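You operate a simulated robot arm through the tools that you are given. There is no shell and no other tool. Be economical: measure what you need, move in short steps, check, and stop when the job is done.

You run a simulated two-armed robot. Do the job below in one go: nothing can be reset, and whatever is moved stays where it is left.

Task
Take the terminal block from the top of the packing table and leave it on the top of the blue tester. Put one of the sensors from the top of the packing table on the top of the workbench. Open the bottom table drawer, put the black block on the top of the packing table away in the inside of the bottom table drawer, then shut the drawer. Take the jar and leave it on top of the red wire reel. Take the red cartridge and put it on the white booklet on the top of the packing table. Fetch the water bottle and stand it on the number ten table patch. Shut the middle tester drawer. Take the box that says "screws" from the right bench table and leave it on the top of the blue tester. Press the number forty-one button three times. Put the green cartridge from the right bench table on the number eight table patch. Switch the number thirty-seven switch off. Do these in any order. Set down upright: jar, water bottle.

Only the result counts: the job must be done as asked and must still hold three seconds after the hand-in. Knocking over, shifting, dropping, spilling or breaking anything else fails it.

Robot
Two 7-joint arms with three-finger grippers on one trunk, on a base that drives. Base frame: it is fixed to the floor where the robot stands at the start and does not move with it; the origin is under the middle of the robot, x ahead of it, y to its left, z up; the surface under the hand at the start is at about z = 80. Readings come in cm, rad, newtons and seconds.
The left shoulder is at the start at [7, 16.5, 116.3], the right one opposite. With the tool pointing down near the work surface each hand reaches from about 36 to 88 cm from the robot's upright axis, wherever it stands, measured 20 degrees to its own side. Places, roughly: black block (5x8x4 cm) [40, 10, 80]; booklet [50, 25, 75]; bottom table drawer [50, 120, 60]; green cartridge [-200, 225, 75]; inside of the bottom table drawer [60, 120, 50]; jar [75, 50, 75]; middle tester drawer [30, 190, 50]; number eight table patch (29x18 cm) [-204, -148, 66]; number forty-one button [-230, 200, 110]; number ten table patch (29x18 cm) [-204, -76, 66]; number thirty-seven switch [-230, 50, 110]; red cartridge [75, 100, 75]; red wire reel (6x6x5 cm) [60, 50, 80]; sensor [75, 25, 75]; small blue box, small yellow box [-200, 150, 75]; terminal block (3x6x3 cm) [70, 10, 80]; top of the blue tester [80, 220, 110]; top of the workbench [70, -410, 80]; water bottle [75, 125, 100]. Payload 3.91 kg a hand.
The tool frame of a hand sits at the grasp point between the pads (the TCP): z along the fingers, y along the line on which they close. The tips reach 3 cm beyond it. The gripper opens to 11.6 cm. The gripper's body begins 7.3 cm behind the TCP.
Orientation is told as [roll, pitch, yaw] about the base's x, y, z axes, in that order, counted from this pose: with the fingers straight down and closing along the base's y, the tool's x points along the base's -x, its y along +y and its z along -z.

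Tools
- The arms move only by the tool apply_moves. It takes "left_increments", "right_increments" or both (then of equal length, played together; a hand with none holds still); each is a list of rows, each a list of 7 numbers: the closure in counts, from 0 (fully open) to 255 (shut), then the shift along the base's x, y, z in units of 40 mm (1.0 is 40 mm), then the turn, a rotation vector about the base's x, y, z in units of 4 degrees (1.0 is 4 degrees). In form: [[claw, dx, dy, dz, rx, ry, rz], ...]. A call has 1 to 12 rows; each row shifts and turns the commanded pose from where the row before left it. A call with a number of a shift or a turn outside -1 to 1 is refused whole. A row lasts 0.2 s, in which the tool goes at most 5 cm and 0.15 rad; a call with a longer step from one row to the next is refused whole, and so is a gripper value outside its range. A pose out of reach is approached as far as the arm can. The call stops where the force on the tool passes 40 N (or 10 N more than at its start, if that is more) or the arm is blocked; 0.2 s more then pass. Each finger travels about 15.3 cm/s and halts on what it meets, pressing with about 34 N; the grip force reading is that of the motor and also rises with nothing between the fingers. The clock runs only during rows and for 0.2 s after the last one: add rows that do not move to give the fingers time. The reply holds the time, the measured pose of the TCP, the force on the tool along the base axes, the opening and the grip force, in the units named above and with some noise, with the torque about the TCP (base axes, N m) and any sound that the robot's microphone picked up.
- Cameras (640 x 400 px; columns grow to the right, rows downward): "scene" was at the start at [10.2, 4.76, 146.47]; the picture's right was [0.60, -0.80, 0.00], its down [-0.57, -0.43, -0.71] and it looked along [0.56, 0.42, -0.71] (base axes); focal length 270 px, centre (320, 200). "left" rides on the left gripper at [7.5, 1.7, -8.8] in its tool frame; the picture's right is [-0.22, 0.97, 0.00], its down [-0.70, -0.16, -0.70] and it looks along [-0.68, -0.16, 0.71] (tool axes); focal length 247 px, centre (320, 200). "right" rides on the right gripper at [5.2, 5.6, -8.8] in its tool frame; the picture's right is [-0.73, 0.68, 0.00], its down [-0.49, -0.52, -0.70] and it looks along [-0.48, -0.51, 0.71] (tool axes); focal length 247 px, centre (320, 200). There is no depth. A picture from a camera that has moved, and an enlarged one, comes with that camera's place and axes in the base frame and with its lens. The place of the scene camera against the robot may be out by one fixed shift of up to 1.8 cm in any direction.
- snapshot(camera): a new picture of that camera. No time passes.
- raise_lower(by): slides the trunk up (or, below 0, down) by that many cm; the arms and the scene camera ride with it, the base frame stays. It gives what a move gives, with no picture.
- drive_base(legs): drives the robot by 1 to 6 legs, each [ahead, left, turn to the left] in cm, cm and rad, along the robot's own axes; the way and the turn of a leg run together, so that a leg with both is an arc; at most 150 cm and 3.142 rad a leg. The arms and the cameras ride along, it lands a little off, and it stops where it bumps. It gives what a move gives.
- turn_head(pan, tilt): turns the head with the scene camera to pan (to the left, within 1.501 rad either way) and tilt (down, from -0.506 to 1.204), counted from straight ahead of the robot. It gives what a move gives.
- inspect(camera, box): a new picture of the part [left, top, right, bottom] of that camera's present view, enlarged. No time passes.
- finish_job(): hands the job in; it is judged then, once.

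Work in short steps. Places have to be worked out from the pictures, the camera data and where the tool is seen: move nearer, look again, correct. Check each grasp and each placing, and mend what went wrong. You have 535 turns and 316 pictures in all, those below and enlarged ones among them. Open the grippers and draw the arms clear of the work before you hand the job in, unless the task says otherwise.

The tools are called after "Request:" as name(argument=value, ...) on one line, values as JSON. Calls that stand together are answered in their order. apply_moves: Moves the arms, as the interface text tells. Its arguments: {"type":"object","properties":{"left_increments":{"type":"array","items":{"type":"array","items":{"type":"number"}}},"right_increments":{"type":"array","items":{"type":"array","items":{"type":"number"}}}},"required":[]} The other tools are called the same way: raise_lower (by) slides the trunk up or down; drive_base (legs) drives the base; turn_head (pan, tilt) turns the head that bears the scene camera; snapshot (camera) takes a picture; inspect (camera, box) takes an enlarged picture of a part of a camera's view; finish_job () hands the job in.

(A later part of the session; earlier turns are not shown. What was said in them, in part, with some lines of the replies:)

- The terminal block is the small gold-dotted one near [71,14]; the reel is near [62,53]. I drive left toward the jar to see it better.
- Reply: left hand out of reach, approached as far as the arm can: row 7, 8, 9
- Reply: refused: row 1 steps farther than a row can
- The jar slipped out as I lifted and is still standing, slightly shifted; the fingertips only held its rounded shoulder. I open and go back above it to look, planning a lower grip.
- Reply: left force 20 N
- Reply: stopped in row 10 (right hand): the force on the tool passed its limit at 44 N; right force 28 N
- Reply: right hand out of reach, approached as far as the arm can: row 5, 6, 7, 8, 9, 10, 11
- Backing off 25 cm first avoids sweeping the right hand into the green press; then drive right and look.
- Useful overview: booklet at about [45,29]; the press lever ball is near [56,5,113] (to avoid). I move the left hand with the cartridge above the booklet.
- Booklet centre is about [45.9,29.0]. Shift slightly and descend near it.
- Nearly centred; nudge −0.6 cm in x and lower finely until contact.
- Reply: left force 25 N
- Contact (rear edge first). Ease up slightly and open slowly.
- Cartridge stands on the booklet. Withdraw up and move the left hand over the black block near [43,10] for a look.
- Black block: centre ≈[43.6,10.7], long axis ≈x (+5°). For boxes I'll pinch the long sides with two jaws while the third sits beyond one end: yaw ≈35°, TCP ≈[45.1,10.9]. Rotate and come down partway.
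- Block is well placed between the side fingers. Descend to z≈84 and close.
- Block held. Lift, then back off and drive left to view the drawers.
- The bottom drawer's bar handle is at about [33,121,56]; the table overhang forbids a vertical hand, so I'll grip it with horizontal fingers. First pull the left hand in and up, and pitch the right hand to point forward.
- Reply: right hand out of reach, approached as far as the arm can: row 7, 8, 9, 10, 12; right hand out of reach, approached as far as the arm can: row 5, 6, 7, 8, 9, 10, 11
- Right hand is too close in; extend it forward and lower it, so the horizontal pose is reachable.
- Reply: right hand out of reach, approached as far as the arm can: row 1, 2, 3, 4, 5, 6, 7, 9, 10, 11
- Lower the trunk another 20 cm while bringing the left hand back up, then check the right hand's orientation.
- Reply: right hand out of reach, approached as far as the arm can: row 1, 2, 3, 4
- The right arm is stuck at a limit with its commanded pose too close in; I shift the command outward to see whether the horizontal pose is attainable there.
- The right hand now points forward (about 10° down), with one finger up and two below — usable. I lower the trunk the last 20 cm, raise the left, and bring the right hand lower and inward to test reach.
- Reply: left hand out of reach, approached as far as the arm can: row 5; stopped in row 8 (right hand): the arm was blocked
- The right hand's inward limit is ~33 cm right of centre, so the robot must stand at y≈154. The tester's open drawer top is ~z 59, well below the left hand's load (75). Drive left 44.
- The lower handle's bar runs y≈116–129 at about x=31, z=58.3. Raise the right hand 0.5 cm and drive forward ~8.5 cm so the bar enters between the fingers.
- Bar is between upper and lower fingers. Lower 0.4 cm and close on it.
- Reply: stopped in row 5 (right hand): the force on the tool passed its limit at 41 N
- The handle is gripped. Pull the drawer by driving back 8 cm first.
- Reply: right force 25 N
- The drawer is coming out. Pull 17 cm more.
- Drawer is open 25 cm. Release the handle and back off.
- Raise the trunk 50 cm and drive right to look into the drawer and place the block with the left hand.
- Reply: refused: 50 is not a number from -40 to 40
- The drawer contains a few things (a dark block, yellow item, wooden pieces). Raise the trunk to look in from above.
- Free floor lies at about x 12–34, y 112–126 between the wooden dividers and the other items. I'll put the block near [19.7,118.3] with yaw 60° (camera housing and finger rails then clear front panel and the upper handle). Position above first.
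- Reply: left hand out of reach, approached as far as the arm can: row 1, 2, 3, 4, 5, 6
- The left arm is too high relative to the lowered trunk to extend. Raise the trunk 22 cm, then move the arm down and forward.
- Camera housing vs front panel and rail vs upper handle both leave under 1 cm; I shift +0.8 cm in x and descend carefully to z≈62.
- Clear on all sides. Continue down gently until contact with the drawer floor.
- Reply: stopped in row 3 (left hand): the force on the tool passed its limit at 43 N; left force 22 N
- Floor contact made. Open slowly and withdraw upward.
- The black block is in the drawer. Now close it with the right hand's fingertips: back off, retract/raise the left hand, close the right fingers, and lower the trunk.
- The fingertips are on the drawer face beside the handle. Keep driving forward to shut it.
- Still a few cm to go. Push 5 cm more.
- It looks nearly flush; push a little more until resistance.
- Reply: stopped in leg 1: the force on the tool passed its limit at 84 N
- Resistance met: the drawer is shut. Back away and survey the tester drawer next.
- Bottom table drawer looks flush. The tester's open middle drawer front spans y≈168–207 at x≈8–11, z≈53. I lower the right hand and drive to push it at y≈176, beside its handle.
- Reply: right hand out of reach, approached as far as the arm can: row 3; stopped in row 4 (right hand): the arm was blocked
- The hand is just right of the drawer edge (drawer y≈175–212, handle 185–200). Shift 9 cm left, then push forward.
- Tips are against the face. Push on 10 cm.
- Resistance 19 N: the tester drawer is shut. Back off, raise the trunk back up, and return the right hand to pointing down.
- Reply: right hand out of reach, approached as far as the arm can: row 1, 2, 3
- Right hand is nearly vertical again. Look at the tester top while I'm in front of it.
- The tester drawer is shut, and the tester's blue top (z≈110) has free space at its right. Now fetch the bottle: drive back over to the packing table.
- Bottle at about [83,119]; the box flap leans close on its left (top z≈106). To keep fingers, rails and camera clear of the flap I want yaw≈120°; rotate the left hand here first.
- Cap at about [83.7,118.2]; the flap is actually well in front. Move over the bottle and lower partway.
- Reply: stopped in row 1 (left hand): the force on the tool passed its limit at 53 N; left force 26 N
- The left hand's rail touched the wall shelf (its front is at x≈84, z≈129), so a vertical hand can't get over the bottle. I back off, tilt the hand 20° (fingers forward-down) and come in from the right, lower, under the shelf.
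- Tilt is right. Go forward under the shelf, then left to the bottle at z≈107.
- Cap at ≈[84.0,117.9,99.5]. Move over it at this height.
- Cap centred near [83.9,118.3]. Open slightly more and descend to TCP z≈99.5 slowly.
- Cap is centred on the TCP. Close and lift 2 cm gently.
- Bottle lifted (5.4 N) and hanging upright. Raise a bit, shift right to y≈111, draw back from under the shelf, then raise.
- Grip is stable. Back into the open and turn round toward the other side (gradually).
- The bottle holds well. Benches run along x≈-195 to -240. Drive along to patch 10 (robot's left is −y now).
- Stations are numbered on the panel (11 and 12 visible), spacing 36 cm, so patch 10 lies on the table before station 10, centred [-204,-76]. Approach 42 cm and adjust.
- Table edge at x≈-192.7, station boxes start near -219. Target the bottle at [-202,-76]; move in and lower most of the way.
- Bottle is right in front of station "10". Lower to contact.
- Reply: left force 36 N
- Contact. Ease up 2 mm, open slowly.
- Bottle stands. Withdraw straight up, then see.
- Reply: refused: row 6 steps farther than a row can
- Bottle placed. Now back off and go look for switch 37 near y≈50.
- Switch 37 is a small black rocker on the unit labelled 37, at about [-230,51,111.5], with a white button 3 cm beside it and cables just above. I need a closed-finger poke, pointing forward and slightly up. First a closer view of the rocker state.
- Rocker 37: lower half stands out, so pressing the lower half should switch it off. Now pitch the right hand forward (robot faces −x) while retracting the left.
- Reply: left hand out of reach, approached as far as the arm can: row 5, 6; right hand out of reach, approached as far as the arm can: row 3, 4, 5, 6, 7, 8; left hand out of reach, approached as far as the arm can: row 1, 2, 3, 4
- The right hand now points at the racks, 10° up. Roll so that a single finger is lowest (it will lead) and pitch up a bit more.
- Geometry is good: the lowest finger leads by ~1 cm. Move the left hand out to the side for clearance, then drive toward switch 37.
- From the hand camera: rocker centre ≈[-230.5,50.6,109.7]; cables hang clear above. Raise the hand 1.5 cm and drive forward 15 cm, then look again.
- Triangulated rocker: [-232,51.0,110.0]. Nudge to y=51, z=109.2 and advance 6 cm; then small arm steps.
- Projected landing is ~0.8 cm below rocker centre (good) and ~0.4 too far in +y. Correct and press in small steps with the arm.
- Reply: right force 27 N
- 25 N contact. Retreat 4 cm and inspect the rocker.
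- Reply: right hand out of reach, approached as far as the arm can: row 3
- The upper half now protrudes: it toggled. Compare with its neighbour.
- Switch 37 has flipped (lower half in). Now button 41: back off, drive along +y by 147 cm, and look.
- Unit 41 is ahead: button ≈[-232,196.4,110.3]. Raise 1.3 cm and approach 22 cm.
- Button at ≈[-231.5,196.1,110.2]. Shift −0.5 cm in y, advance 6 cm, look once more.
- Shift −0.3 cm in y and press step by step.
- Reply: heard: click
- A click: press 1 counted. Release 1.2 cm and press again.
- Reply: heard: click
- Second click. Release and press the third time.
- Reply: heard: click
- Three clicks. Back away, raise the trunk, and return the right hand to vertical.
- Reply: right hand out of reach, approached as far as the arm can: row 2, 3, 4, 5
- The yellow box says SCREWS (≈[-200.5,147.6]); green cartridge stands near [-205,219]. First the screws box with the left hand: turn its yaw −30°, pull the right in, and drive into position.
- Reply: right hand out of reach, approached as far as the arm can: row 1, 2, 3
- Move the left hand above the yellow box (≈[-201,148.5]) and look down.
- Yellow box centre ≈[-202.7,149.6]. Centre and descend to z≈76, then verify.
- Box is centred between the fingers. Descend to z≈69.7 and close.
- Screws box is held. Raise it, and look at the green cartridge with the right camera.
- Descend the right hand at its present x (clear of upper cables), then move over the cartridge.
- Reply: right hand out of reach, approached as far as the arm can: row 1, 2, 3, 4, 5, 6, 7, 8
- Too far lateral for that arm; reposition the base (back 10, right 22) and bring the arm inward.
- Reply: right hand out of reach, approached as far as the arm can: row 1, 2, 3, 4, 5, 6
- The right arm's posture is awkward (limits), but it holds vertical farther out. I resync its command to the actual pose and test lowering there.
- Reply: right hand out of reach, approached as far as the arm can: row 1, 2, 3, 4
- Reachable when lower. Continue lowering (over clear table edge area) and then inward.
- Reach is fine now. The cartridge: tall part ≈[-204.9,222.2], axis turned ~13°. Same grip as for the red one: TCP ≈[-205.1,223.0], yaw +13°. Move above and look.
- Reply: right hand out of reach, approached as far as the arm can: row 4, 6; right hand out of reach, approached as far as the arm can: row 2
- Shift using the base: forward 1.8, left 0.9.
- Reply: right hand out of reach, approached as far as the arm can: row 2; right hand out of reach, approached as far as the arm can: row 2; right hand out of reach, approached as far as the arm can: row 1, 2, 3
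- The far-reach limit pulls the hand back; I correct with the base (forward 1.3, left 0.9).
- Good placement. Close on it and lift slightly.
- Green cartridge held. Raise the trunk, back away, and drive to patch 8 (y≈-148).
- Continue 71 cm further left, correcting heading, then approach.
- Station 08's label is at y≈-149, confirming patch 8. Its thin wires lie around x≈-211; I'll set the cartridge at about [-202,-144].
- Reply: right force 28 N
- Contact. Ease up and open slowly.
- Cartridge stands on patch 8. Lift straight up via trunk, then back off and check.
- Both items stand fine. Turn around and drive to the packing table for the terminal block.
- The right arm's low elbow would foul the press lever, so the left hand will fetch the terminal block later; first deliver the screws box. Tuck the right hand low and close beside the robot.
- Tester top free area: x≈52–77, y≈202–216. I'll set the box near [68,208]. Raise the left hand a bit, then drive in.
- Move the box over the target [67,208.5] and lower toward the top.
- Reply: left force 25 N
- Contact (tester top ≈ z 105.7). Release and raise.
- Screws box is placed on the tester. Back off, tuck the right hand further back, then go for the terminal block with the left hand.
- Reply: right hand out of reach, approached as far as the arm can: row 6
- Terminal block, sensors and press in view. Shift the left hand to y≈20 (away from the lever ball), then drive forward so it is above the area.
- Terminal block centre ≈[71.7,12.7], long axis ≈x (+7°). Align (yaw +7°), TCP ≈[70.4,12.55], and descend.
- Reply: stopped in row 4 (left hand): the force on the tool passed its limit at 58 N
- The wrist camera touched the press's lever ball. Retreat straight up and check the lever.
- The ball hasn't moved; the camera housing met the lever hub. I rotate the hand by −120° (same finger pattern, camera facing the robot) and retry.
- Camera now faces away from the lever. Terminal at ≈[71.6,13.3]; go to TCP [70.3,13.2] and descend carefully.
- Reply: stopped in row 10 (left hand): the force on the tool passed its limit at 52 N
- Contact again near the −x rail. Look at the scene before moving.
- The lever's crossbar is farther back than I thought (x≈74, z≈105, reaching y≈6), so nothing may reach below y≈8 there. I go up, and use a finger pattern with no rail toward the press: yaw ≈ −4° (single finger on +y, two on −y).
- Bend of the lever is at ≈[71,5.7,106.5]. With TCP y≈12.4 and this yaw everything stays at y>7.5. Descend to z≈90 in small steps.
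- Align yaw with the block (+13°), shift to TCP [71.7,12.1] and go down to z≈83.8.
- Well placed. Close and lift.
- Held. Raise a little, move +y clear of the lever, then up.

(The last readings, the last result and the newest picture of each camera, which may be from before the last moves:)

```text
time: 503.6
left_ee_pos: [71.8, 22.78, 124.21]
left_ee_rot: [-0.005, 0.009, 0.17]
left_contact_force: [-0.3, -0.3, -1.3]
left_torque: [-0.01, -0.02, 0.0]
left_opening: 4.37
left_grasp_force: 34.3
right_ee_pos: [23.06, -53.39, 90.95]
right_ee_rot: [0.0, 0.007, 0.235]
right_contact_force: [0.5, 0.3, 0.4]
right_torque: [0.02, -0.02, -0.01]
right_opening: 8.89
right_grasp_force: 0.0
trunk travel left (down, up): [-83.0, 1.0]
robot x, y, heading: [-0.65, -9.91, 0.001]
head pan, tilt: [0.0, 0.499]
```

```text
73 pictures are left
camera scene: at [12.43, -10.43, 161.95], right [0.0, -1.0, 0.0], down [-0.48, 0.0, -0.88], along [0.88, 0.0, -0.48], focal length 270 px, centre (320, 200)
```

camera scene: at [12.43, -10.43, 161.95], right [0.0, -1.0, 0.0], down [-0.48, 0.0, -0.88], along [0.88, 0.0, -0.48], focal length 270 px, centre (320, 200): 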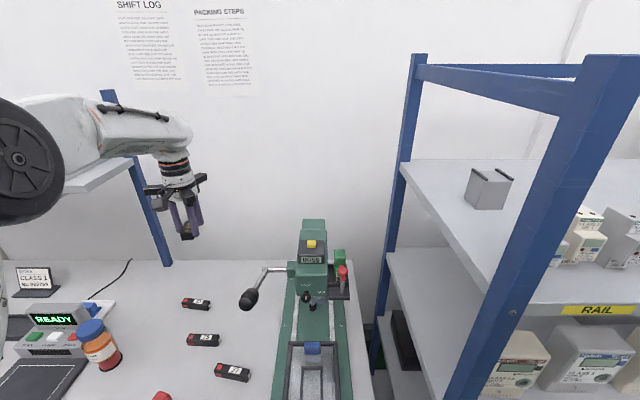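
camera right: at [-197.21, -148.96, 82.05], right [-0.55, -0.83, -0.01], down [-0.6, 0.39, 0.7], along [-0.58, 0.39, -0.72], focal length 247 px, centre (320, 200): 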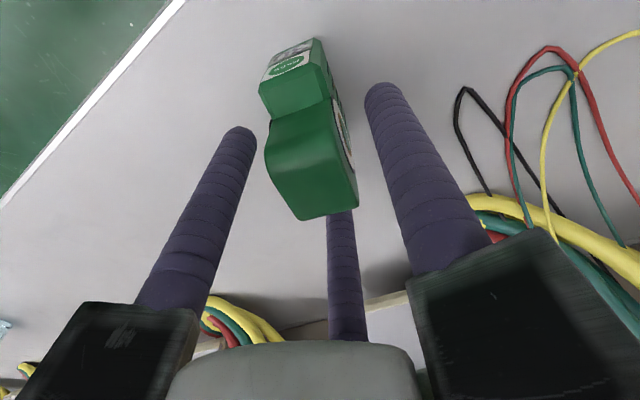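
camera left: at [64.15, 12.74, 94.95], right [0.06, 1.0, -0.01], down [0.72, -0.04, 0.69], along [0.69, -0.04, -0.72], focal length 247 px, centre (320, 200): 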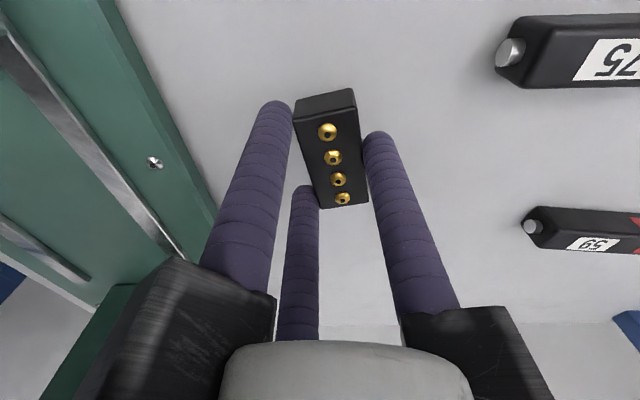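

Lever unchanged. Carry the terminal block to the tester: back off, drive left, approach.

Request:
drive_base(legs=[[-46, 0, 0], [0, 100, 0], [0, 94, 0]])

Request:
drive_base(legs=[[32, 0, 0]])

Request:
turn_head(pan=0.3, tilt=0.55)

Request:
snapshot(camera="scene")

Request:
snapshot(camera="left")

```text
time: 515.6
left_ee_pos: [27.71, 216.88, 123.98]
left_ee_rot: [-0.003, 0.011, 0.165]
left_contact_force: [-0.1, -0.7, -0.6]
left_torque: [-0.04, 0.05, 0.01]
left_opening: 4.38
left_grasp_force: 34.1
right_ee_pos: [-21.19, 140.71, 91.04]
right_ee_rot: [-0.001, 0.008, 0.233]
right_contact_force: [-0.4, 0.2, 0.3]
right_torque: [0.0, 0.0, 0.0]
right_opening: 8.85
right_grasp_force: 0.1
trunk travel left (down, up): [-83.0, 1.0]
robot x, y, heading: [-44.12, 184.04, -0.004]
head pan, tilt: [0.0, 0.499]
```

```text
time: 517.8
left_ee_pos: [59.95, 216.62, 124.11]
left_ee_rot: [-0.005, 0.008, 0.164]
left_contact_force: [0.4, -0.6, -0.3]
left_torque: [0.01, 0.04, -0.04]
left_opening: 4.36
left_grasp_force: 34.4
right_ee_pos: [10.92, 140.4, 91.04]
right_ee_rot: [-0.001, 0.009, 0.229]
right_contact_force: [0.5, 0.0, 0.0]
right_torque: [0.01, -0.02, 0.0]
right_opening: 8.89
right_grasp_force: 0.1
trunk travel left (down, up): [-83.0, 1.0]
robot x, y, heading: [-12.05, 183.77, -0.001]
head pan, tilt: [0.0, 0.499]
```

```text
time: 518.6
left_ee_pos: [60.21, 216.57, 124.04]
left_ee_rot: [-0.005, 0.012, 0.165]
left_contact_force: [0.3, 0.2, -1.4]
left_torque: [-0.02, -0.01, 0.01]
left_opening: 4.37
left_grasp_force: 33.7
right_ee_pos: [11.09, 140.46, 90.91]
right_ee_rot: [0.0, 0.011, 0.23]
right_contact_force: [-0.5, -0.1, -0.1]
right_torque: [-0.01, 0.0, 0.0]
right_opening: 8.88
right_grasp_force: 0.1
trunk travel left (down, up): [-83.0, 1.0]
robot x, y, heading: [-12.14, 183.86, -0.004]
head pan, tilt: [0.3, 0.55]
```

```text
72 pictures are left
camera scene: at [0.22, 186.28, 161.49], right [0.29, -0.96, 0.0], down [-0.5, -0.15, -0.85], along [0.82, 0.25, -0.52], focal length 270 px, centre (320, 200)
```

scene: 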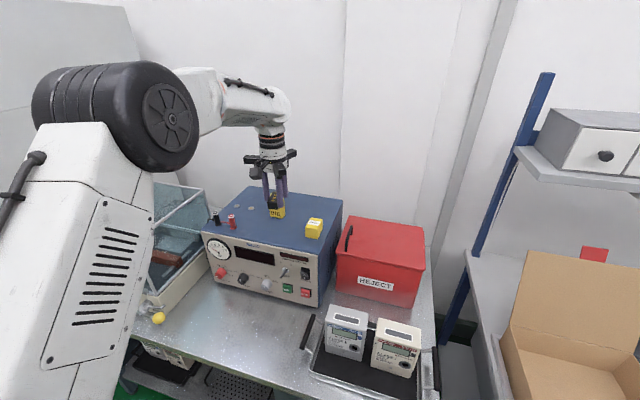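

```text
71 pictures are left
camera left: at [52.57, 217.24, 132.84], right [0.06, 1.0, -0.01], down [0.72, -0.04, 0.69], along [0.69, -0.05, -0.72], focal length 247 px, centre (320, 200)
```

left: 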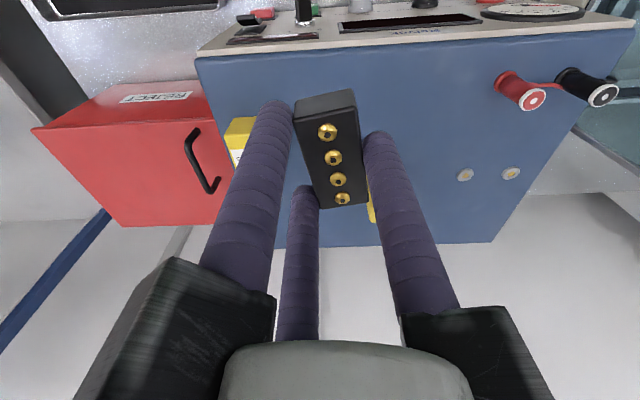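

Thermometer sits behind at ≈[70,222]; the tester's front edge is at x≈58.5. Place the block centred ≈[63,216.5]: shift and lower.

Request:
apply_moves(left_increments=[[255, 0.4, -0.1, -0.5, 0, 0, 0], [255, 0.35, -0.1, -0.6, 0, 0, 0], [255, 0, 0, -0.6, 0, 0, 0], [255, 0, 0, -0.6, 0, 0, 0], [255, 0, 0, 0, 0, 0, 0]])

Request:
snapshot(camera="left")

Request:
inspect(camera="scene", box=[190, 140, 350, 300])

```text
time: 519.8
left_ee_pos: [63.12, 215.84, 114.84]
left_ee_rot: [-0.003, 0.011, 0.165]
left_contact_force: [-0.2, -0.5, -1.3]
left_torque: [0.01, -0.02, 0.0]
left_opening: 4.38
left_grasp_force: 34.0
right_ee_pos: [10.95, 140.35, 90.9]
right_ee_rot: [0.0, 0.01, 0.229]
right_contact_force: [-0.1, 0.0, 0.2]
right_torque: [0.01, -0.04, 0.02]
right_opening: 8.85
right_grasp_force: 0.0
trunk travel left (down, up): [-83.0, 1.0]
robot x, y, heading: [-12.18, 183.92, -0.005]
head pan, tilt: [0.3, 0.55]
```

```text
70 pictures are left
camera left: at [55.54, 216.46, 123.59], right [0.06, 1.0, -0.01], down [0.72, -0.04, 0.69], along [0.69, -0.05, -0.72], focal length 247 px, centre (320, 200)
```

left: 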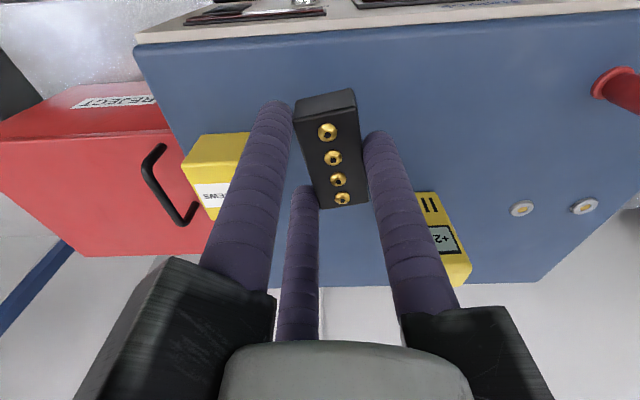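

```text
2.50 times, centred on (270, 220) of scene
camera zoom: at [0.15, 186.28, 161.5], right [0.29, -0.96, 0.0], down [-0.5, -0.15, -0.85], along [0.82, 0.25, -0.52], focal length 674 px, centre (445, 150)
```

zoom: 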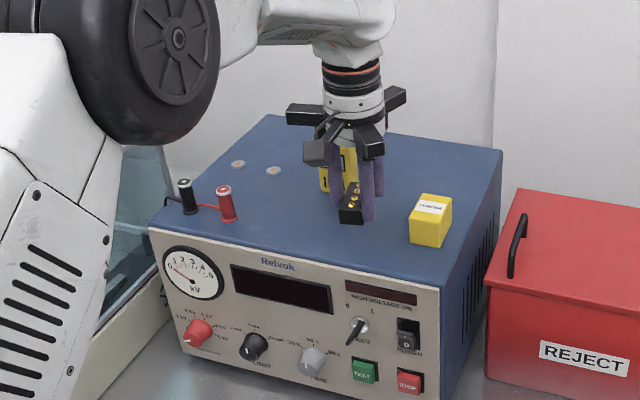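

Clear of the thermometer. Lower to contact.

Request:
apply_moves(left_increments=[[255, 0, 0, -0.5, 0, 0, 0], [255, 0, 0, -0.4, 0, 0, 0], [255, 0, 0, -0.2, 0, 0, 0], [255, 0, 0, -0.08, 0, 0, 0], [255, 0, 0, -0.08, 0, 0, 0], [255, 0, 0, -0.08, 0, 0, 0], [255, 0, 0, -0.08, 0, 0, 0], [255, 0, 0, 0, 0, 0, 0]])

```text
time: 521.6
left_ee_pos: [63.08, 215.73, 109.56]
left_ee_rot: [-0.005, 0.001, 0.165]
left_contact_force: [7.9, 4.6, 29.3]
left_torque: [0.39, -0.18, -0.16]
left_opening: 4.43
left_grasp_force: 34.0
right_ee_pos: [10.81, 140.49, 91.14]
right_ee_rot: [0.001, 0.007, 0.231]
right_contact_force: [0.4, -0.1, 0.5]
right_torque: [0.04, 0.01, 0.01]
right_opening: 8.89
right_grasp_force: 0.1
trunk travel left (down, up): [-83.0, 1.0]
robot x, y, heading: [-12.12, 183.91, -0.003]
head pan, tilt: [0.3, 0.55]
```

Contact. Release slowly and rise.

Request:
apply_moves(left_increments=[[255, 0, 0, 0.05, 0, 0, 0], [156, 0, 0, 0, 0, 0, 0], [152, 0, 0, 0, 0, 0, 0], [145, 0, 0, 0, 0, 0, 0], [125, 0, 0, 0, 0, 0, 0], [110, 0, 0, 0, 0, 0, 0], [110, 0, 0, 0.4, 0, 0, 0], [110, 0, 0, 0.8, 0, 0, 0], [110, 0, 0, 0.9, 0, 0, 0], [110, 0, 0, 0.9, 0, 0, 0], [110, 0, 0, 0, 0, 0, 0]])

Request:
inspect(camera="scene", box=[190, 140, 350, 300])

```text
time: 524.0
left_ee_pos: [63.12, 215.79, 121.39]
left_ee_rot: [-0.006, 0.011, 0.165]
left_contact_force: [-0.6, 0.5, 0.9]
left_torque: [0.01, 0.01, -0.01]
left_opening: 6.58
left_grasp_force: 0.1
right_ee_pos: [11.03, 140.48, 90.89]
right_ee_rot: [0.0, 0.009, 0.23]
right_contact_force: [0.4, 0.2, 0.1]
right_torque: [0.03, 0.02, 0.0]
right_opening: 8.9
right_grasp_force: 0.0
trunk travel left (down, up): [-83.0, 1.0]
robot x, y, heading: [-12.13, 183.73, -0.006]
head pan, tilt: [0.3, 0.55]
```

```text
2.50 times, centred on (270, 220) of scene
camera zoom: at [0.15, 186.3, 161.5], right [0.29, -0.96, 0.0], down [-0.5, -0.15, -0.85], along [0.82, 0.25, -0.52], focal length 674 px, centre (445, 150)
```

zoom: 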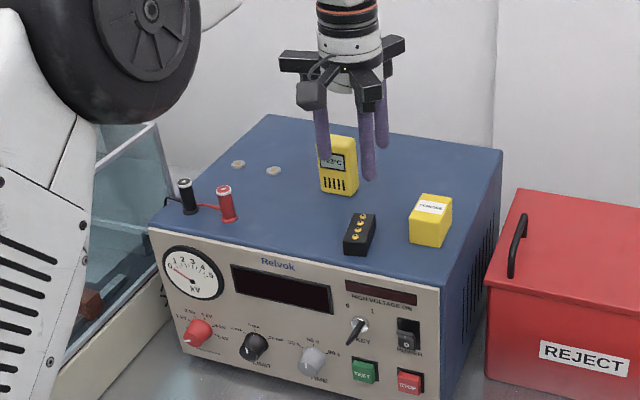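

The terminal block is on the tester. Now the sensor "75" near [68,26.3] (axis along y) with the left hand; drive back.

Request:
drive_base(legs=[[-40, 0, 0], [0, -100, 0], [0, -87, 0]])

Request:
drive_base(legs=[[48, 0, 0]])

Request:
apply_moves(left_increments=[[60, 0, 0, 0, 0, 0, 1], [60, 0, 0, 0, 0, 0, 1], [60, 0, 0, 0, 0, 0, 1], [60, 0, 0, 0, 0, 0, 1], [60, 0, 0, 0, 0, 0, 1], [60, 0, 0, 0, 0, 0, 0.1], [60, 0, 0, 0, 0, 0, 0]])

Request:
snapshot(camera="left")

```text
time: 535.4
left_ee_pos: [21.38, 29.49, 121.55]
left_ee_rot: [-0.005, 0.009, 0.157]
left_contact_force: [0.1, 1.0, 0.4]
left_torque: [-0.03, 0.0, 0.05]
left_opening: 6.62
left_grasp_force: 0.0
right_ee_pos: [-31.4, -45.46, 91.01]
right_ee_rot: [0.001, 0.009, 0.222]
right_contact_force: [-0.4, -0.7, -1.3]
right_torque: [0.04, 0.02, 0.0]
right_opening: 8.86
right_grasp_force: 0.0
trunk travel left (down, up): [-83.0, 1.0]
robot x, y, heading: [-54.18, -2.03, -0.016]
head pan, tilt: [0.3, 0.55]
```

```text
time: 538.3
left_ee_pos: [68.84, 28.92, 121.54]
left_ee_rot: [-0.007, 0.009, 0.16]
left_contact_force: [0.2, 0.2, 1.1]
left_torque: [-0.01, -0.01, 0.03]
left_opening: 6.59
left_grasp_force: 0.1
right_ee_pos: [16.34, -46.1, 90.97]
right_ee_rot: [0.001, 0.011, 0.225]
right_contact_force: [0.8, -0.6, 0.0]
right_torque: [-0.01, 0.0, 0.03]
right_opening: 8.89
right_grasp_force: 0.0
trunk travel left (down, up): [-83.0, 1.0]
robot x, y, heading: [-6.49, -2.56, -0.008]
head pan, tilt: [0.3, 0.55]
```

```text
time: 539.9
left_ee_pos: [69.04, 28.96, 121.63]
left_ee_rot: [-0.007, 0.008, 0.515]
left_contact_force: [-0.3, 0.2, -0.4]
left_torque: [0.0, 0.0, 0.01]
left_opening: 8.86
left_grasp_force: 0.0
right_ee_pos: [16.43, -46.08, 90.91]
right_ee_rot: [0.001, 0.008, 0.226]
right_contact_force: [-0.1, -0.1, 0.8]
right_torque: [0.0, -0.04, 0.02]
right_opening: 8.86
right_grasp_force: 0.0
trunk travel left (down, up): [-83.0, 1.0]
robot x, y, heading: [-6.38, -2.73, -0.006]
head pan, tilt: [0.3, 0.55]
```

```text
67 pictures are left
camera left: at [61.69, 26.91, 130.26], right [-0.29, 0.96, -0.01], down [0.69, 0.21, 0.69], along [0.67, 0.19, -0.72], focal length 247 px, centre (320, 200)
```

left: 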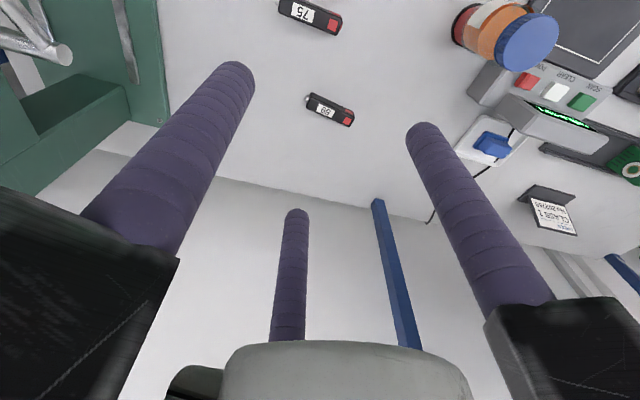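

Sensor 75 is centred ≈[68.1,26.9], axis along y. Position TCP at [67.35,26.7] and descend.

Request:
raise_lower(by=-13)

Request:
apply_moves(left_increments=[[100, -0.42, -0.55, 0, 0, 0, 0], [100, 0, 0, -0.8, 0, 0, 0], [100, 0, 0, -0.8, 0, 0, 0], [100, 0, 0, -0.8, 0, 0, 0], [100, 0, 0, -0.8, 0, 0, 0], [100, 0, 0, -0.6, 0, 0, 0], [100, 0, 0, 0, 0, 0, 0]])

Request:
snapshot(camera="left")

```text
time: 541.5
left_ee_pos: [69.05, 29.0, 108.49]
left_ee_rot: [-0.006, 0.009, 0.515]
left_contact_force: [0.3, 0.1, -0.1]
left_torque: [-0.02, -0.01, 0.01]
left_opening: 8.87
left_grasp_force: 0.1
right_ee_pos: [16.43, -46.06, 77.94]
right_ee_rot: [0.0, 0.007, 0.223]
right_contact_force: [0.0, -0.1, -0.2]
right_torque: [-0.05, -0.03, -0.01]
right_opening: 8.86
right_grasp_force: 0.2
trunk travel left (down, up): [-70.0, 14.0]
robot x, y, heading: [-6.75, -2.51, -0.012]
head pan, tilt: [0.3, 0.55]
```

```text
time: 543.0
left_ee_pos: [67.34, 26.74, 93.23]
left_ee_rot: [-0.006, 0.009, 0.516]
left_contact_force: [0.1, 0.0, -0.7]
left_torque: [-0.03, -0.01, -0.02]
left_opening: 7.03
left_grasp_force: 0.0
right_ee_pos: [16.38, -46.1, 78.15]
right_ee_rot: [0.0, 0.007, 0.224]
right_contact_force: [0.1, 0.6, 0.6]
right_torque: [0.0, -0.01, 0.02]
right_opening: 8.85
right_grasp_force: 0.0
trunk travel left (down, up): [-70.0, 14.0]
robot x, y, heading: [-6.62, -2.68, -0.008]
head pan, tilt: [0.3, 0.55]
```

```text
66 pictures are left
camera left: at [60.04, 24.7, 102.05], right [-0.29, 0.96, -0.01], down [0.69, 0.21, 0.69], along [0.67, 0.19, -0.72], focal length 247 px, centre (320, 200)
```

left: 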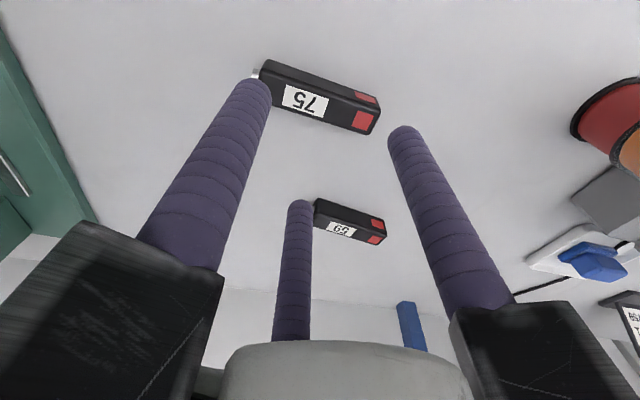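

Request:
apply_moves(left_increments=[[100, -0.1, 0, -0.6, 0, 0, 0], [100, 0, 0, -0.8, 0, 0, 0], [100, 0, 0, -0.8, 0, 0, 0], [100, 0, 0, -0.2, 0, 0, 0], [100, 0, 0, 0, 0, 0, 0]])

Request:
snapshot(camera="left")

```text
time: 544.2
left_ee_pos: [66.97, 26.79, 83.61]
left_ee_rot: [-0.005, 0.009, 0.515]
left_contact_force: [0.4, -0.8, 0.5]
left_torque: [0.02, -0.03, 0.01]
left_opening: 7.05
left_grasp_force: 0.0
right_ee_pos: [16.47, -46.13, 77.87]
right_ee_rot: [0.001, 0.008, 0.225]
right_contact_force: [-0.2, -0.2, 0.7]
right_torque: [0.01, 0.0, 0.03]
right_opening: 8.88
right_grasp_force: 0.1
trunk travel left (down, up): [-70.0, 14.0]
robot x, y, heading: [-6.53, -2.56, -0.012]
head pan, tilt: [0.3, 0.55]
```

```text
65 pictures are left
camera left: at [59.65, 24.72, 92.39], right [-0.29, 0.96, -0.01], down [0.69, 0.21, 0.69], along [0.67, 0.19, -0.72], focal length 247 px, centre (320, 200)
```

left: 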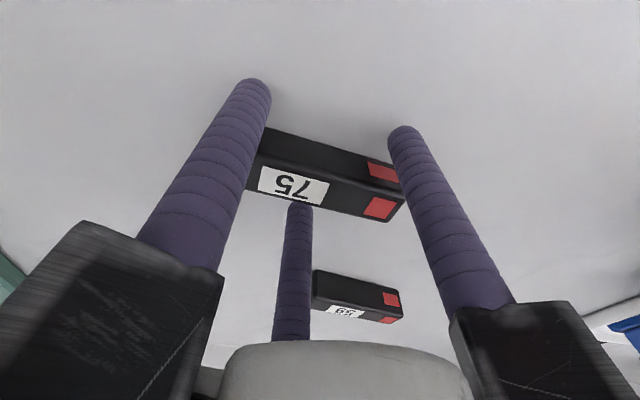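

Pair fingers in front, single finger behind the sensor. Close and lift.

Request:
apply_moves(left_increments=[[150, 0, 0, 0, 0, 0, 0], [255, 0, 0, 0, 0, 0, 0], [255, 0, 0, 0, 0, 0, 0], [255, 0, 0, 0, 0, 0, 0], [255, 0, 0, 0.2, 0, 0, 0], [255, 0, 0, 0.4, 0, 0, 0], [255, 0, 0, 0.4, 0, 0, 0], [255, 0, 0, 0, 0, 0, 0]])

Request:
snapshot(camera="left")

```text
time: 546.0
left_ee_pos: [66.99, 26.84, 87.59]
left_ee_rot: [-0.004, 0.011, 0.514]
left_contact_force: [0.1, 0.9, -0.9]
left_torque: [0.01, -0.02, 0.03]
left_opening: 3.87
left_grasp_force: 34.1
right_ee_pos: [16.4, -46.12, 77.87]
right_ee_rot: [-0.001, 0.009, 0.224]
right_contact_force: [0.5, -0.9, 0.7]
right_torque: [0.02, 0.01, -0.01]
right_opening: 8.87
right_grasp_force: 0.0
trunk travel left (down, up): [-70.0, 14.0]
robot x, y, heading: [-6.83, -2.61, -0.013]
head pan, tilt: [0.3, 0.55]
```

```text
64 pictures are left
camera left: at [59.62, 24.7, 96.4], right [-0.29, 0.96, -0.01], down [0.69, 0.21, 0.69], along [0.67, 0.19, -0.72], focal length 247 px, centre (320, 200)
```

left: 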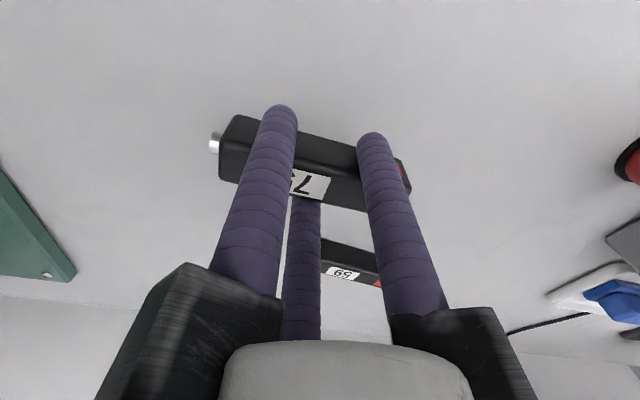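

Held. Lift, back away and drive toward the workbench (−y).

Request:
apply_moves(left_increments=[[255, 0, 0, 0.8, 0, 0, 0], [255, 0, 0, 0.9, 0, 0, 0], [255, 0, 0, 0.9, 0, 0, 0], [255, 0, 0, 0.9, 0, 0, 0], [255, 0, 0, 0.9, 0, 0, 0], [255, 0, 0, 0.9, 0, 0, 0], [255, 0, 0, 0, 0, 0, 0]])

Request:
drive_base(legs=[[-60, 0, 0.012], [0, -100, 0]])

Request:
turn_head(pan=-1.0, tilt=0.35)

Request:
snapshot(camera="scene")

```text
time: 547.6
left_ee_pos: [67.02, 26.8, 108.78]
left_ee_rot: [-0.005, 0.01, 0.514]
left_contact_force: [1.0, -0.6, -1.2]
left_torque: [0.04, 0.02, -0.02]
left_opening: 3.86
left_grasp_force: 33.7
right_ee_pos: [16.51, -46.11, 77.91]
right_ee_rot: [0.0, 0.011, 0.223]
right_contact_force: [0.2, 0.2, 0.3]
right_torque: [0.01, 0.01, -0.02]
right_opening: 8.88
right_grasp_force: 0.0
trunk travel left (down, up): [-70.0, 14.0]
robot x, y, heading: [-6.17, -2.48, -0.012]
head pan, tilt: [0.3, 0.55]
```

```text
time: 555.8
left_ee_pos: [6.42, -72.07, 108.74]
left_ee_rot: [-0.008, 0.008, 0.523]
left_contact_force: [0.3, -0.3, -1.3]
left_torque: [0.01, 0.0, 0.02]
left_opening: 3.86
left_grasp_force: 34.0
right_ee_pos: [-43.41, -145.38, 77.85]
right_ee_rot: [0.001, 0.009, 0.233]
right_contact_force: [-0.5, -0.4, 0.1]
right_torque: [-0.01, 0.02, 0.0]
right_opening: 8.86
right_grasp_force: 0.1
trunk travel left (down, up): [-70.0, 14.0]
robot x, y, heading: [-66.56, -102.42, -0.01]
head pan, tilt: [0.3, 0.55]
```

```text
time: 557.3
left_ee_pos: [6.48, -72.13, 108.75]
left_ee_rot: [-0.004, 0.008, 0.523]
left_contact_force: [0.3, 0.2, -1.1]
left_torque: [0.01, 0.01, 0.02]
left_opening: 3.85
left_grasp_force: 34.7
right_ee_pos: [-43.45, -145.49, 78.01]
right_ee_rot: [-0.001, 0.008, 0.233]
right_contact_force: [0.0, 0.7, 0.3]
right_torque: [0.01, 0.01, 0.03]
right_opening: 8.87
right_grasp_force: 0.0
trunk travel left (down, up): [-70.0, 14.0]
robot x, y, heading: [-66.34, -102.38, -0.003]
head pan, tilt: [-1.0, 0.351]
```

```text
63 pictures are left
camera scene: at [-58.08, -110.18, 150.33], right [-0.84, -0.54, 0.0], down [-0.19, 0.29, -0.94], along [0.51, -0.79, -0.34], focal length 270 px, centre (320, 200)
```

scene: 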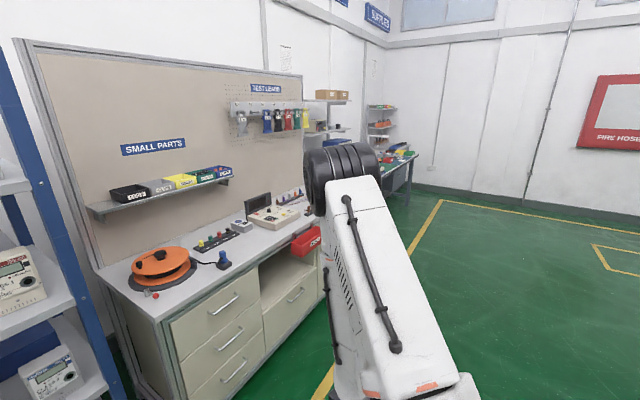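

The tan bench here is at y≈-140…-250; the workbench at y≈-410 is farther on. Drive on 150 + 80 cm and look.

Request:
drive_base(legs=[[0, -150, 0.003], [0, -60, 0]])

Request:
turn_head(pan=-0.7, tilt=0.35)

Request:
snapshot(camera="scene")

```text
time: 567.7
left_ee_pos: [7.04, -281.52, 108.75]
left_ee_rot: [-0.006, 0.008, 0.53]
left_contact_force: [0.2, -0.8, -1.5]
left_torque: [0.02, -0.02, -0.01]
left_opening: 3.84
left_grasp_force: 33.8
right_ee_pos: [-42.32, -355.23, 77.85]
right_ee_rot: [0.0, 0.008, 0.239]
right_contact_force: [0.1, 0.1, 0.3]
right_torque: [0.0, 0.0, 0.02]
right_opening: 8.87
right_grasp_force: 0.0
trunk travel left (down, up): [-70.0, 14.0]
robot x, y, heading: [-65.96, -312.01, 0.005]
head pan, tilt: [-1.0, 0.351]
```

```text
time: 568.5
left_ee_pos: [7.03, -281.52, 108.72]
left_ee_rot: [-0.005, 0.01, 0.53]
left_contact_force: [0.1, 0.6, -0.7]
left_torque: [-0.01, -0.01, -0.04]
left_opening: 3.85
left_grasp_force: 33.7
right_ee_pos: [-42.26, -355.22, 77.92]
right_ee_rot: [0.001, 0.009, 0.24]
right_contact_force: [-0.8, -0.8, 0.2]
right_torque: [0.02, -0.01, 0.01]
right_opening: 8.88
right_grasp_force: 0.0
trunk travel left (down, up): [-70.0, 14.0]
robot x, y, heading: [-65.9, -312.06, 0.002]
head pan, tilt: [-0.7, 0.351]
```

```text
62 pictures are left
camera scene: at [-55.05, -318.2, 150.33], right [-0.64, -0.77, 0.0], down [-0.26, 0.22, -0.94], along [0.72, -0.6, -0.34], focal length 270 px, centre (320, 200)
```

scene: 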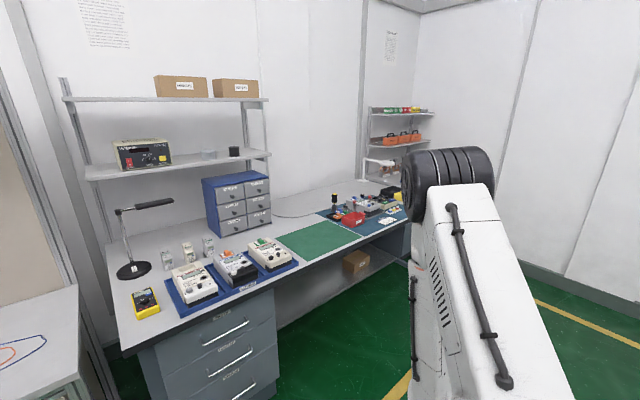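

This is the workbench (y≈-312…-440+). Behind its green mat there's bare top around [73,-405]. Drive opposite and look closer.

Request:
drive_base(legs=[[0, -122, 0], [30, 0, 0]])

Request:
turn_head(pan=0.25, tilt=0.45)

Request:
snapshot(camera="scene")

```text
time: 576.4
left_ee_pos: [37.4, -404.5, 108.72]
left_ee_rot: [-0.005, 0.008, 0.527]
left_contact_force: [-0.3, -0.6, -1.6]
left_torque: [0.0, 0.05, -0.02]
left_opening: 3.85
left_grasp_force: 33.9
right_ee_pos: [-12.44, -477.81, 77.92]
right_ee_rot: [0.0, 0.01, 0.233]
right_contact_force: [0.0, 0.0, -0.5]
right_torque: [-0.02, 0.02, 0.02]
right_opening: 8.88
right_grasp_force: 0.1
trunk travel left (down, up): [-70.0, 14.0]
robot x, y, heading: [-35.67, -434.54, 0.0]
head pan, tilt: [-0.7, 0.351]
```

```text
time: 577.6
left_ee_pos: [37.34, -404.36, 108.74]
left_ee_rot: [-0.006, 0.008, 0.523]
left_contact_force: [-0.2, -0.1, -1.0]
left_torque: [-0.01, 0.02, -0.01]
left_opening: 3.86
left_grasp_force: 33.8
right_ee_pos: [-12.45, -477.76, 77.9]
right_ee_rot: [0.0, 0.008, 0.234]
right_contact_force: [-0.3, 0.3, 0.8]
right_torque: [-0.03, -0.02, -0.01]
right_opening: 8.87
right_grasp_force: 0.1
trunk travel left (down, up): [-70.0, 14.0]
robot x, y, heading: [-35.55, -434.36, -0.004]
head pan, tilt: [0.25, 0.45]
```

```text
61 pictures are left
camera scene: at [-23.08, -432.44, 149.4], right [0.24, -0.97, 0.0], down [-0.42, -0.11, -0.9], along [0.87, 0.22, -0.44], focal length 270 px, centre (320, 200)
```

scene: 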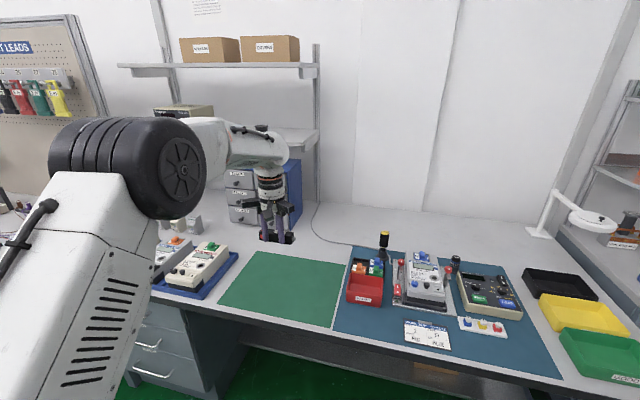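

Bare top behind the green mat at ≈[70,-403] is clear (shelf front is at x≈94). Drive forward 32 and lower.

Request:
drive_base(legs=[[32.5, 1, 0]])

Request:
apply_moves(left_increments=[[255, 0, 0, -0.8, 0, 0, 0], [255, 0, 0, -0.8, 0, 0, 0], [255, 0, 0, -0.8, 0, 0, 0], [255, 0, 0, -0.8, 0, 0, 0], [255, 0, 0, 0, 0, 0, 0]])

Request:
snapshot(camera="left")

Request:
snapshot(camera="scene")

```text
time: 579.8
left_ee_pos: [69.89, -403.65, 108.77]
left_ee_rot: [-0.006, 0.006, 0.524]
left_contact_force: [0.9, 0.0, -0.7]
left_torque: [-0.01, 0.0, 0.04]
left_opening: 3.87
left_grasp_force: 34.2
right_ee_pos: [19.9, -476.99, 77.91]
right_ee_rot: [0.001, 0.009, 0.232]
right_contact_force: [-0.7, -0.8, -0.7]
right_torque: [0.0, -0.01, 0.0]
right_opening: 8.87
right_grasp_force: 0.1
trunk travel left (down, up): [-70.0, 14.0]
robot x, y, heading: [-3.61, -433.78, -0.007]
head pan, tilt: [0.25, 0.45]
```

```text
time: 581.0
left_ee_pos: [69.87, -403.7, 95.88]
left_ee_rot: [-0.007, 0.009, 0.524]
left_contact_force: [-0.1, 0.8, -0.3]
left_torque: [-0.01, -0.03, 0.04]
left_opening: 3.86
left_grasp_force: 34.0
right_ee_pos: [19.87, -477.04, 78.0]
right_ee_rot: [-0.001, 0.008, 0.231]
right_contact_force: [0.7, 0.0, 0.3]
right_torque: [0.01, -0.03, 0.02]
right_opening: 8.85
right_grasp_force: 0.1
trunk travel left (down, up): [-70.0, 14.0]
robot x, y, heading: [-3.1, -433.68, 0.002]
head pan, tilt: [0.25, 0.45]
```

```text
60 pictures are left
camera left: at [62.59, -405.79, 104.66], right [-0.29, 0.96, -0.01], down [0.69, 0.21, 0.69], along [0.67, 0.2, -0.72], focal length 247 px, centre (320, 200)
```

left: 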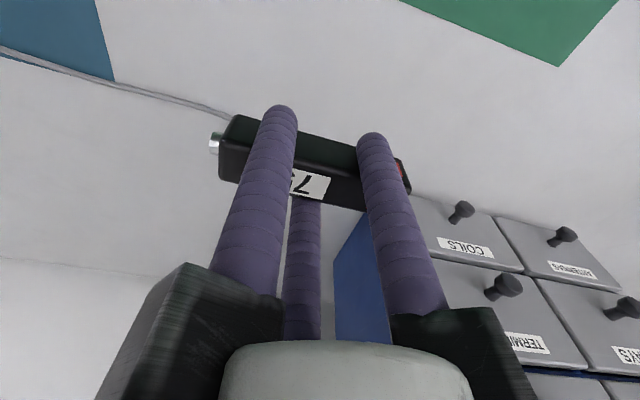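

```text
59 pictures are left
camera scene: at [9.3, -431.58, 149.41], right [0.24, -0.97, 0.0], down [-0.42, -0.11, -0.9], along [0.87, 0.22, -0.44], focal length 270 px, centre (320, 200)
```

scene: 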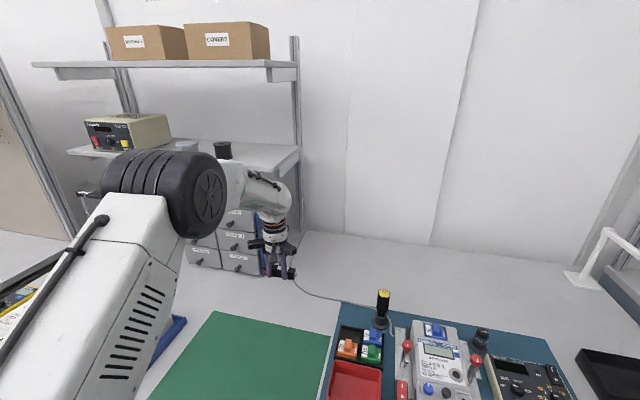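

Spot is bare; shift −1.5 cm in x and lower to contact.

Request:
apply_moves(left_increments=[[255, -0.4, 0, -0.6, 0, 0, 0], [255, 0, 0, -0.8, 0, 0, 0], [255, 0, 0, -0.8, 0, 0, 0], [255, 0, 0, -0.5, 0, 0, 0], [255, 0, 0, -0.15, 0, 0, 0], [255, 0, 0, -0.08, 0, 0, 0], [255, 0, 0, -0.08, 0, 0, 0], [255, 0, 0, -0.08, 0, 0, 0], [255, 0, 0, -0.08, 0, 0, 0], [255, 0, 0, 0, 0, 0, 0]])

Request:
snapshot(camera="left")

```text
time: 583.1
left_ee_pos: [68.32, -403.62, 83.67]
left_ee_rot: [-0.007, 0.004, 0.523]
left_contact_force: [1.7, 2.8, 14.4]
left_torque: [-0.17, -0.17, -0.03]
left_opening: 3.86
left_grasp_force: 34.3
right_ee_pos: [19.79, -476.96, 77.87]
right_ee_rot: [0.001, 0.006, 0.233]
right_contact_force: [-0.3, -0.1, -1.1]
right_torque: [0.0, -0.04, 0.0]
right_opening: 8.86
right_grasp_force: 0.0
trunk travel left (down, up): [-70.0, 14.0]
robot x, y, heading: [-3.18, -433.4, -0.001]
head pan, tilt: [0.25, 0.45]
```

```text
58 pictures are left
camera left: at [61.02, -405.78, 92.38], right [-0.29, 0.96, -0.01], down [0.68, 0.21, 0.7], along [0.67, 0.2, -0.72], focal length 247 px, centre (320, 200)
```

left: 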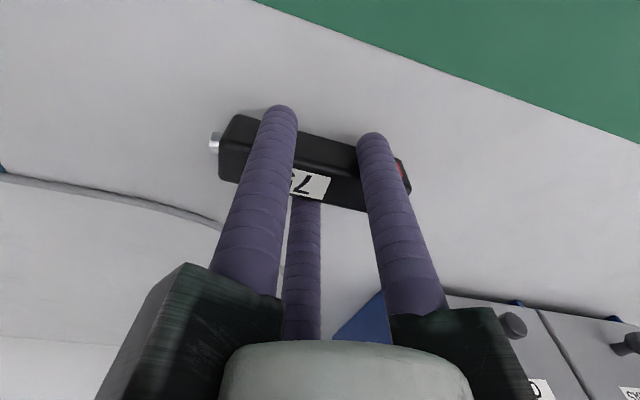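

Contact. Release and rise.

Request:
apply_moves(left_increments=[[255, 0, 0, 0.03, 0, 0, 0], [166, 0, 0, 0, 0, 0, 0], [160, 0, 0, 0, 0, 0, 0], [150, 0, 0, 0, 0, 0, 0], [120, 0, 0, 0, 0, 0, 0], [100, 0, 0, 0, 0, 0, 0], [100, 0, 0, 0.4, 0, 0, 0], [100, 0, 0, 0.8, 0, 0, 0], [100, 0, 0, 0.9, 0, 0, 0], [100, 0, 0, 0.9, 0, 0, 0], [100, 0, 0, 0.9, 0, 0, 0], [100, 0, 0, 0, 0, 0, 0]])

Request:
snapshot(camera="left")

```text
time: 585.8
left_ee_pos: [68.3, -403.7, 99.01]
left_ee_rot: [-0.003, 0.008, 0.524]
left_contact_force: [-0.3, 0.6, 0.8]
left_torque: [-0.01, 0.03, -0.01]
left_opening: 7.06
left_grasp_force: 0.2
right_ee_pos: [20.03, -476.97, 77.87]
right_ee_rot: [0.0, 0.011, 0.232]
right_contact_force: [-0.2, 0.2, -1.1]
right_torque: [-0.02, 0.01, -0.01]
right_opening: 8.89
right_grasp_force: 0.0
trunk travel left (down, up): [-70.0, 14.0]
robot x, y, heading: [-3.25, -433.35, -0.002]
head pan, tilt: [0.25, 0.45]
```

```text
57 pictures are left
camera left: at [61.11, -405.87, 107.7], right [-0.29, 0.96, -0.01], down [0.69, 0.21, 0.69], along [0.66, 0.2, -0.72], focal length 247 px, centre (320, 200)
```

left: 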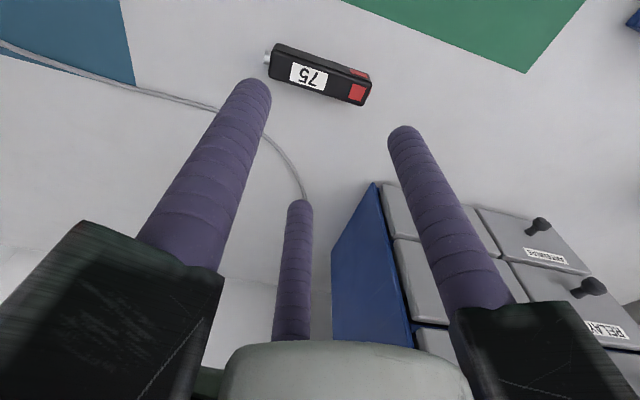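

The sensor lies on the workbench. Draw back from the bench and open both grippers.

Request:
apply_moves(left_increments=[[0, 0, 0, 0.9, 0, 0, 0], [0, 0, 0, 0.9, 0, 0, 0], [0, 0, 0, 0, 0, 0, 0]], right_increments=[[0, 0, 0, 0, 0, 0, 0], [0, 0, 0, 0, 0, 0, 0], [0, 0, 0, 0, 0, 0, 0]])

Request:
drive_base(legs=[[-65, 0, 0]])

Request:
snapshot(camera="scene")

```text
time: 586.5
left_ee_pos: [68.36, -403.82, 106.19]
left_ee_rot: [-0.003, 0.011, 0.524]
left_contact_force: [0.0, 0.6, -0.6]
left_torque: [-0.02, 0.04, 0.0]
left_opening: 11.61
left_grasp_force: 0.0
right_ee_pos: [20.05, -477.02, 77.82]
right_ee_rot: [0.001, 0.009, 0.232]
right_contact_force: [-0.1, -0.4, 0.4]
right_torque: [0.0, -0.01, 0.01]
right_opening: 11.62
right_grasp_force: 0.1
trunk travel left (down, up): [-70.0, 14.0]
robot x, y, heading: [-3.04, -433.56, -0.004]
head pan, tilt: [0.25, 0.45]
```

```text
time: 590.2
left_ee_pos: [3.37, -403.61, 106.15]
left_ee_rot: [-0.005, 0.008, 0.519]
left_contact_force: [-0.1, -0.6, -0.4]
left_torque: [0.0, 0.01, 0.02]
left_opening: 11.61
left_grasp_force: 0.1
right_ee_pos: [-45.41, -476.67, 77.91]
right_ee_rot: [0.001, 0.009, 0.228]
right_contact_force: [0.2, -0.1, 0.4]
right_torque: [-0.01, -0.02, 0.0]
right_opening: 11.61
right_grasp_force: 0.0
trunk travel left (down, up): [-70.0, 14.0]
robot x, y, heading: [-68.93, -432.98, -0.004]
head pan, tilt: [0.25, 0.45]
```

```text
56 pictures are left
camera scene: at [-55.85, -431.25, 149.4], right [0.24, -0.97, 0.0], down [-0.42, -0.1, -0.9], along [0.87, 0.22, -0.44], focal length 270 px, centre (320, 200)
```

scene: 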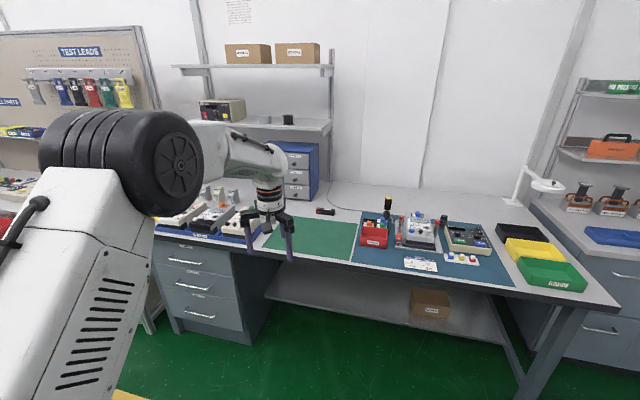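

Sensor is in place. I make one verification drive back to check the packing table, drawers and tester.

Request:
drive_base(legs=[[-15, 0, 0], [0, 150, 0], [0, 150, 0], [0, 150, 0], [0, 90, 0]])

Request:
turn_head(pan=-0.2, tilt=0.4)

Request:
snapshot(camera="scene")

```text
time: 617.1
left_ee_pos: [-5.07, 138.53, 106.19]
left_ee_rot: [-0.006, 0.008, 0.513]
left_contact_force: [0.3, 0.2, 0.1]
left_torque: [-0.02, -0.01, -0.04]
left_opening: 11.61
left_grasp_force: 0.1
right_ee_pos: [-54.13, 65.95, 77.94]
right_ee_rot: [0.001, 0.008, 0.22]
right_contact_force: [-0.1, -0.3, 0.4]
right_torque: [0.0, -0.01, 0.01]
right_opening: 11.6
right_grasp_force: 0.1
trunk travel left (down, up): [-70.0, 14.0]
robot x, y, heading: [-77.05, 109.25, -0.012]
head pan, tilt: [0.25, 0.45]
```

```text
time: 618.0
left_ee_pos: [-5.06, 138.57, 106.25]
left_ee_rot: [-0.005, 0.007, 0.512]
left_contact_force: [0.2, 0.2, 0.2]
left_torque: [0.03, 0.02, -0.01]
left_opening: 11.61
left_grasp_force: 0.1
right_ee_pos: [-54.14, 65.94, 77.86]
right_ee_rot: [0.001, 0.01, 0.222]
right_contact_force: [-0.2, 0.1, 0.6]
right_torque: [0.01, -0.02, -0.02]
right_opening: 11.62
right_grasp_force: 0.0
trunk travel left (down, up): [-70.0, 14.0]
robot x, y, heading: [-76.69, 109.31, -0.014]
head pan, tilt: [-0.201, 0.4]
```

```text
55 pictures are left
camera scene: at [-64.25, 107.26, 149.87], right [-0.21, -0.98, 0.0], down [-0.38, 0.08, -0.92], along [0.9, -0.2, -0.39], focal length 270 px, centre (320, 200)
```

scene: 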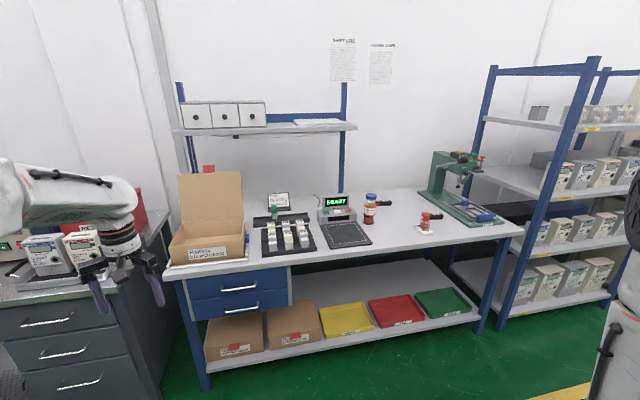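

Request:
inspect(camera="scene", box=[340, 180, 500, 260])

Request:
inspect(camera="scene", box=[160, 240, 320, 340])

```text
4.00 times, centred on (420, 220) of scene
camera zoom: at [-64.25, 107.26, 149.87], right [-0.21, -0.98, 0.0], down [-0.38, 0.08, -0.92], along [0.9, -0.2, -0.39], focal length 1078 px, centre (-80, 120)
```

zoom: 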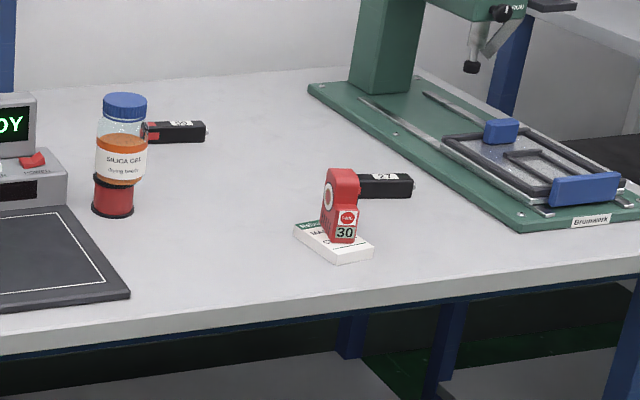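

```text
4.00 times, centred on (240, 290) of scene
camera zoom: at [-64.25, 107.26, 149.87], right [-0.21, -0.98, 0.0], down [-0.38, 0.08, -0.92], along [0.9, -0.2, -0.39], focal length 1078 px, centre (640, -160)
```

zoom: 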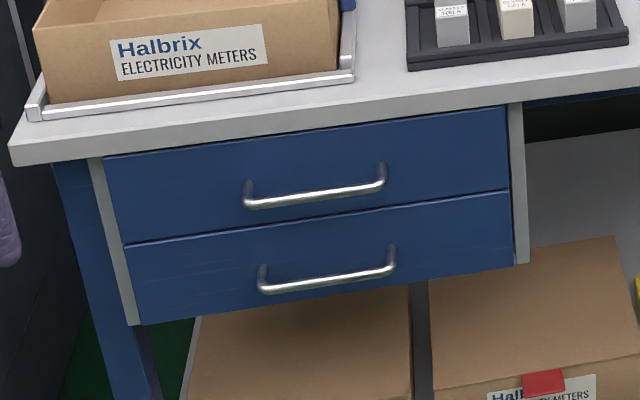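

Jar, cartridge and drawer are all as required, the arms are clear and the grippers open. Handing in.

Request:
finish_job()

```text
The job is handed in.
```

I did all eleven tasks and handed the job in, but I have no verdict on how it was judged.

- **Switch 37:** I pressed its lower half and saw it flip. No click was heard, and I took lower-half-in to mean off.
- **Contacts along the way:** The left hand bumped the wall shelf once and the press twice. I saw nothing moved.
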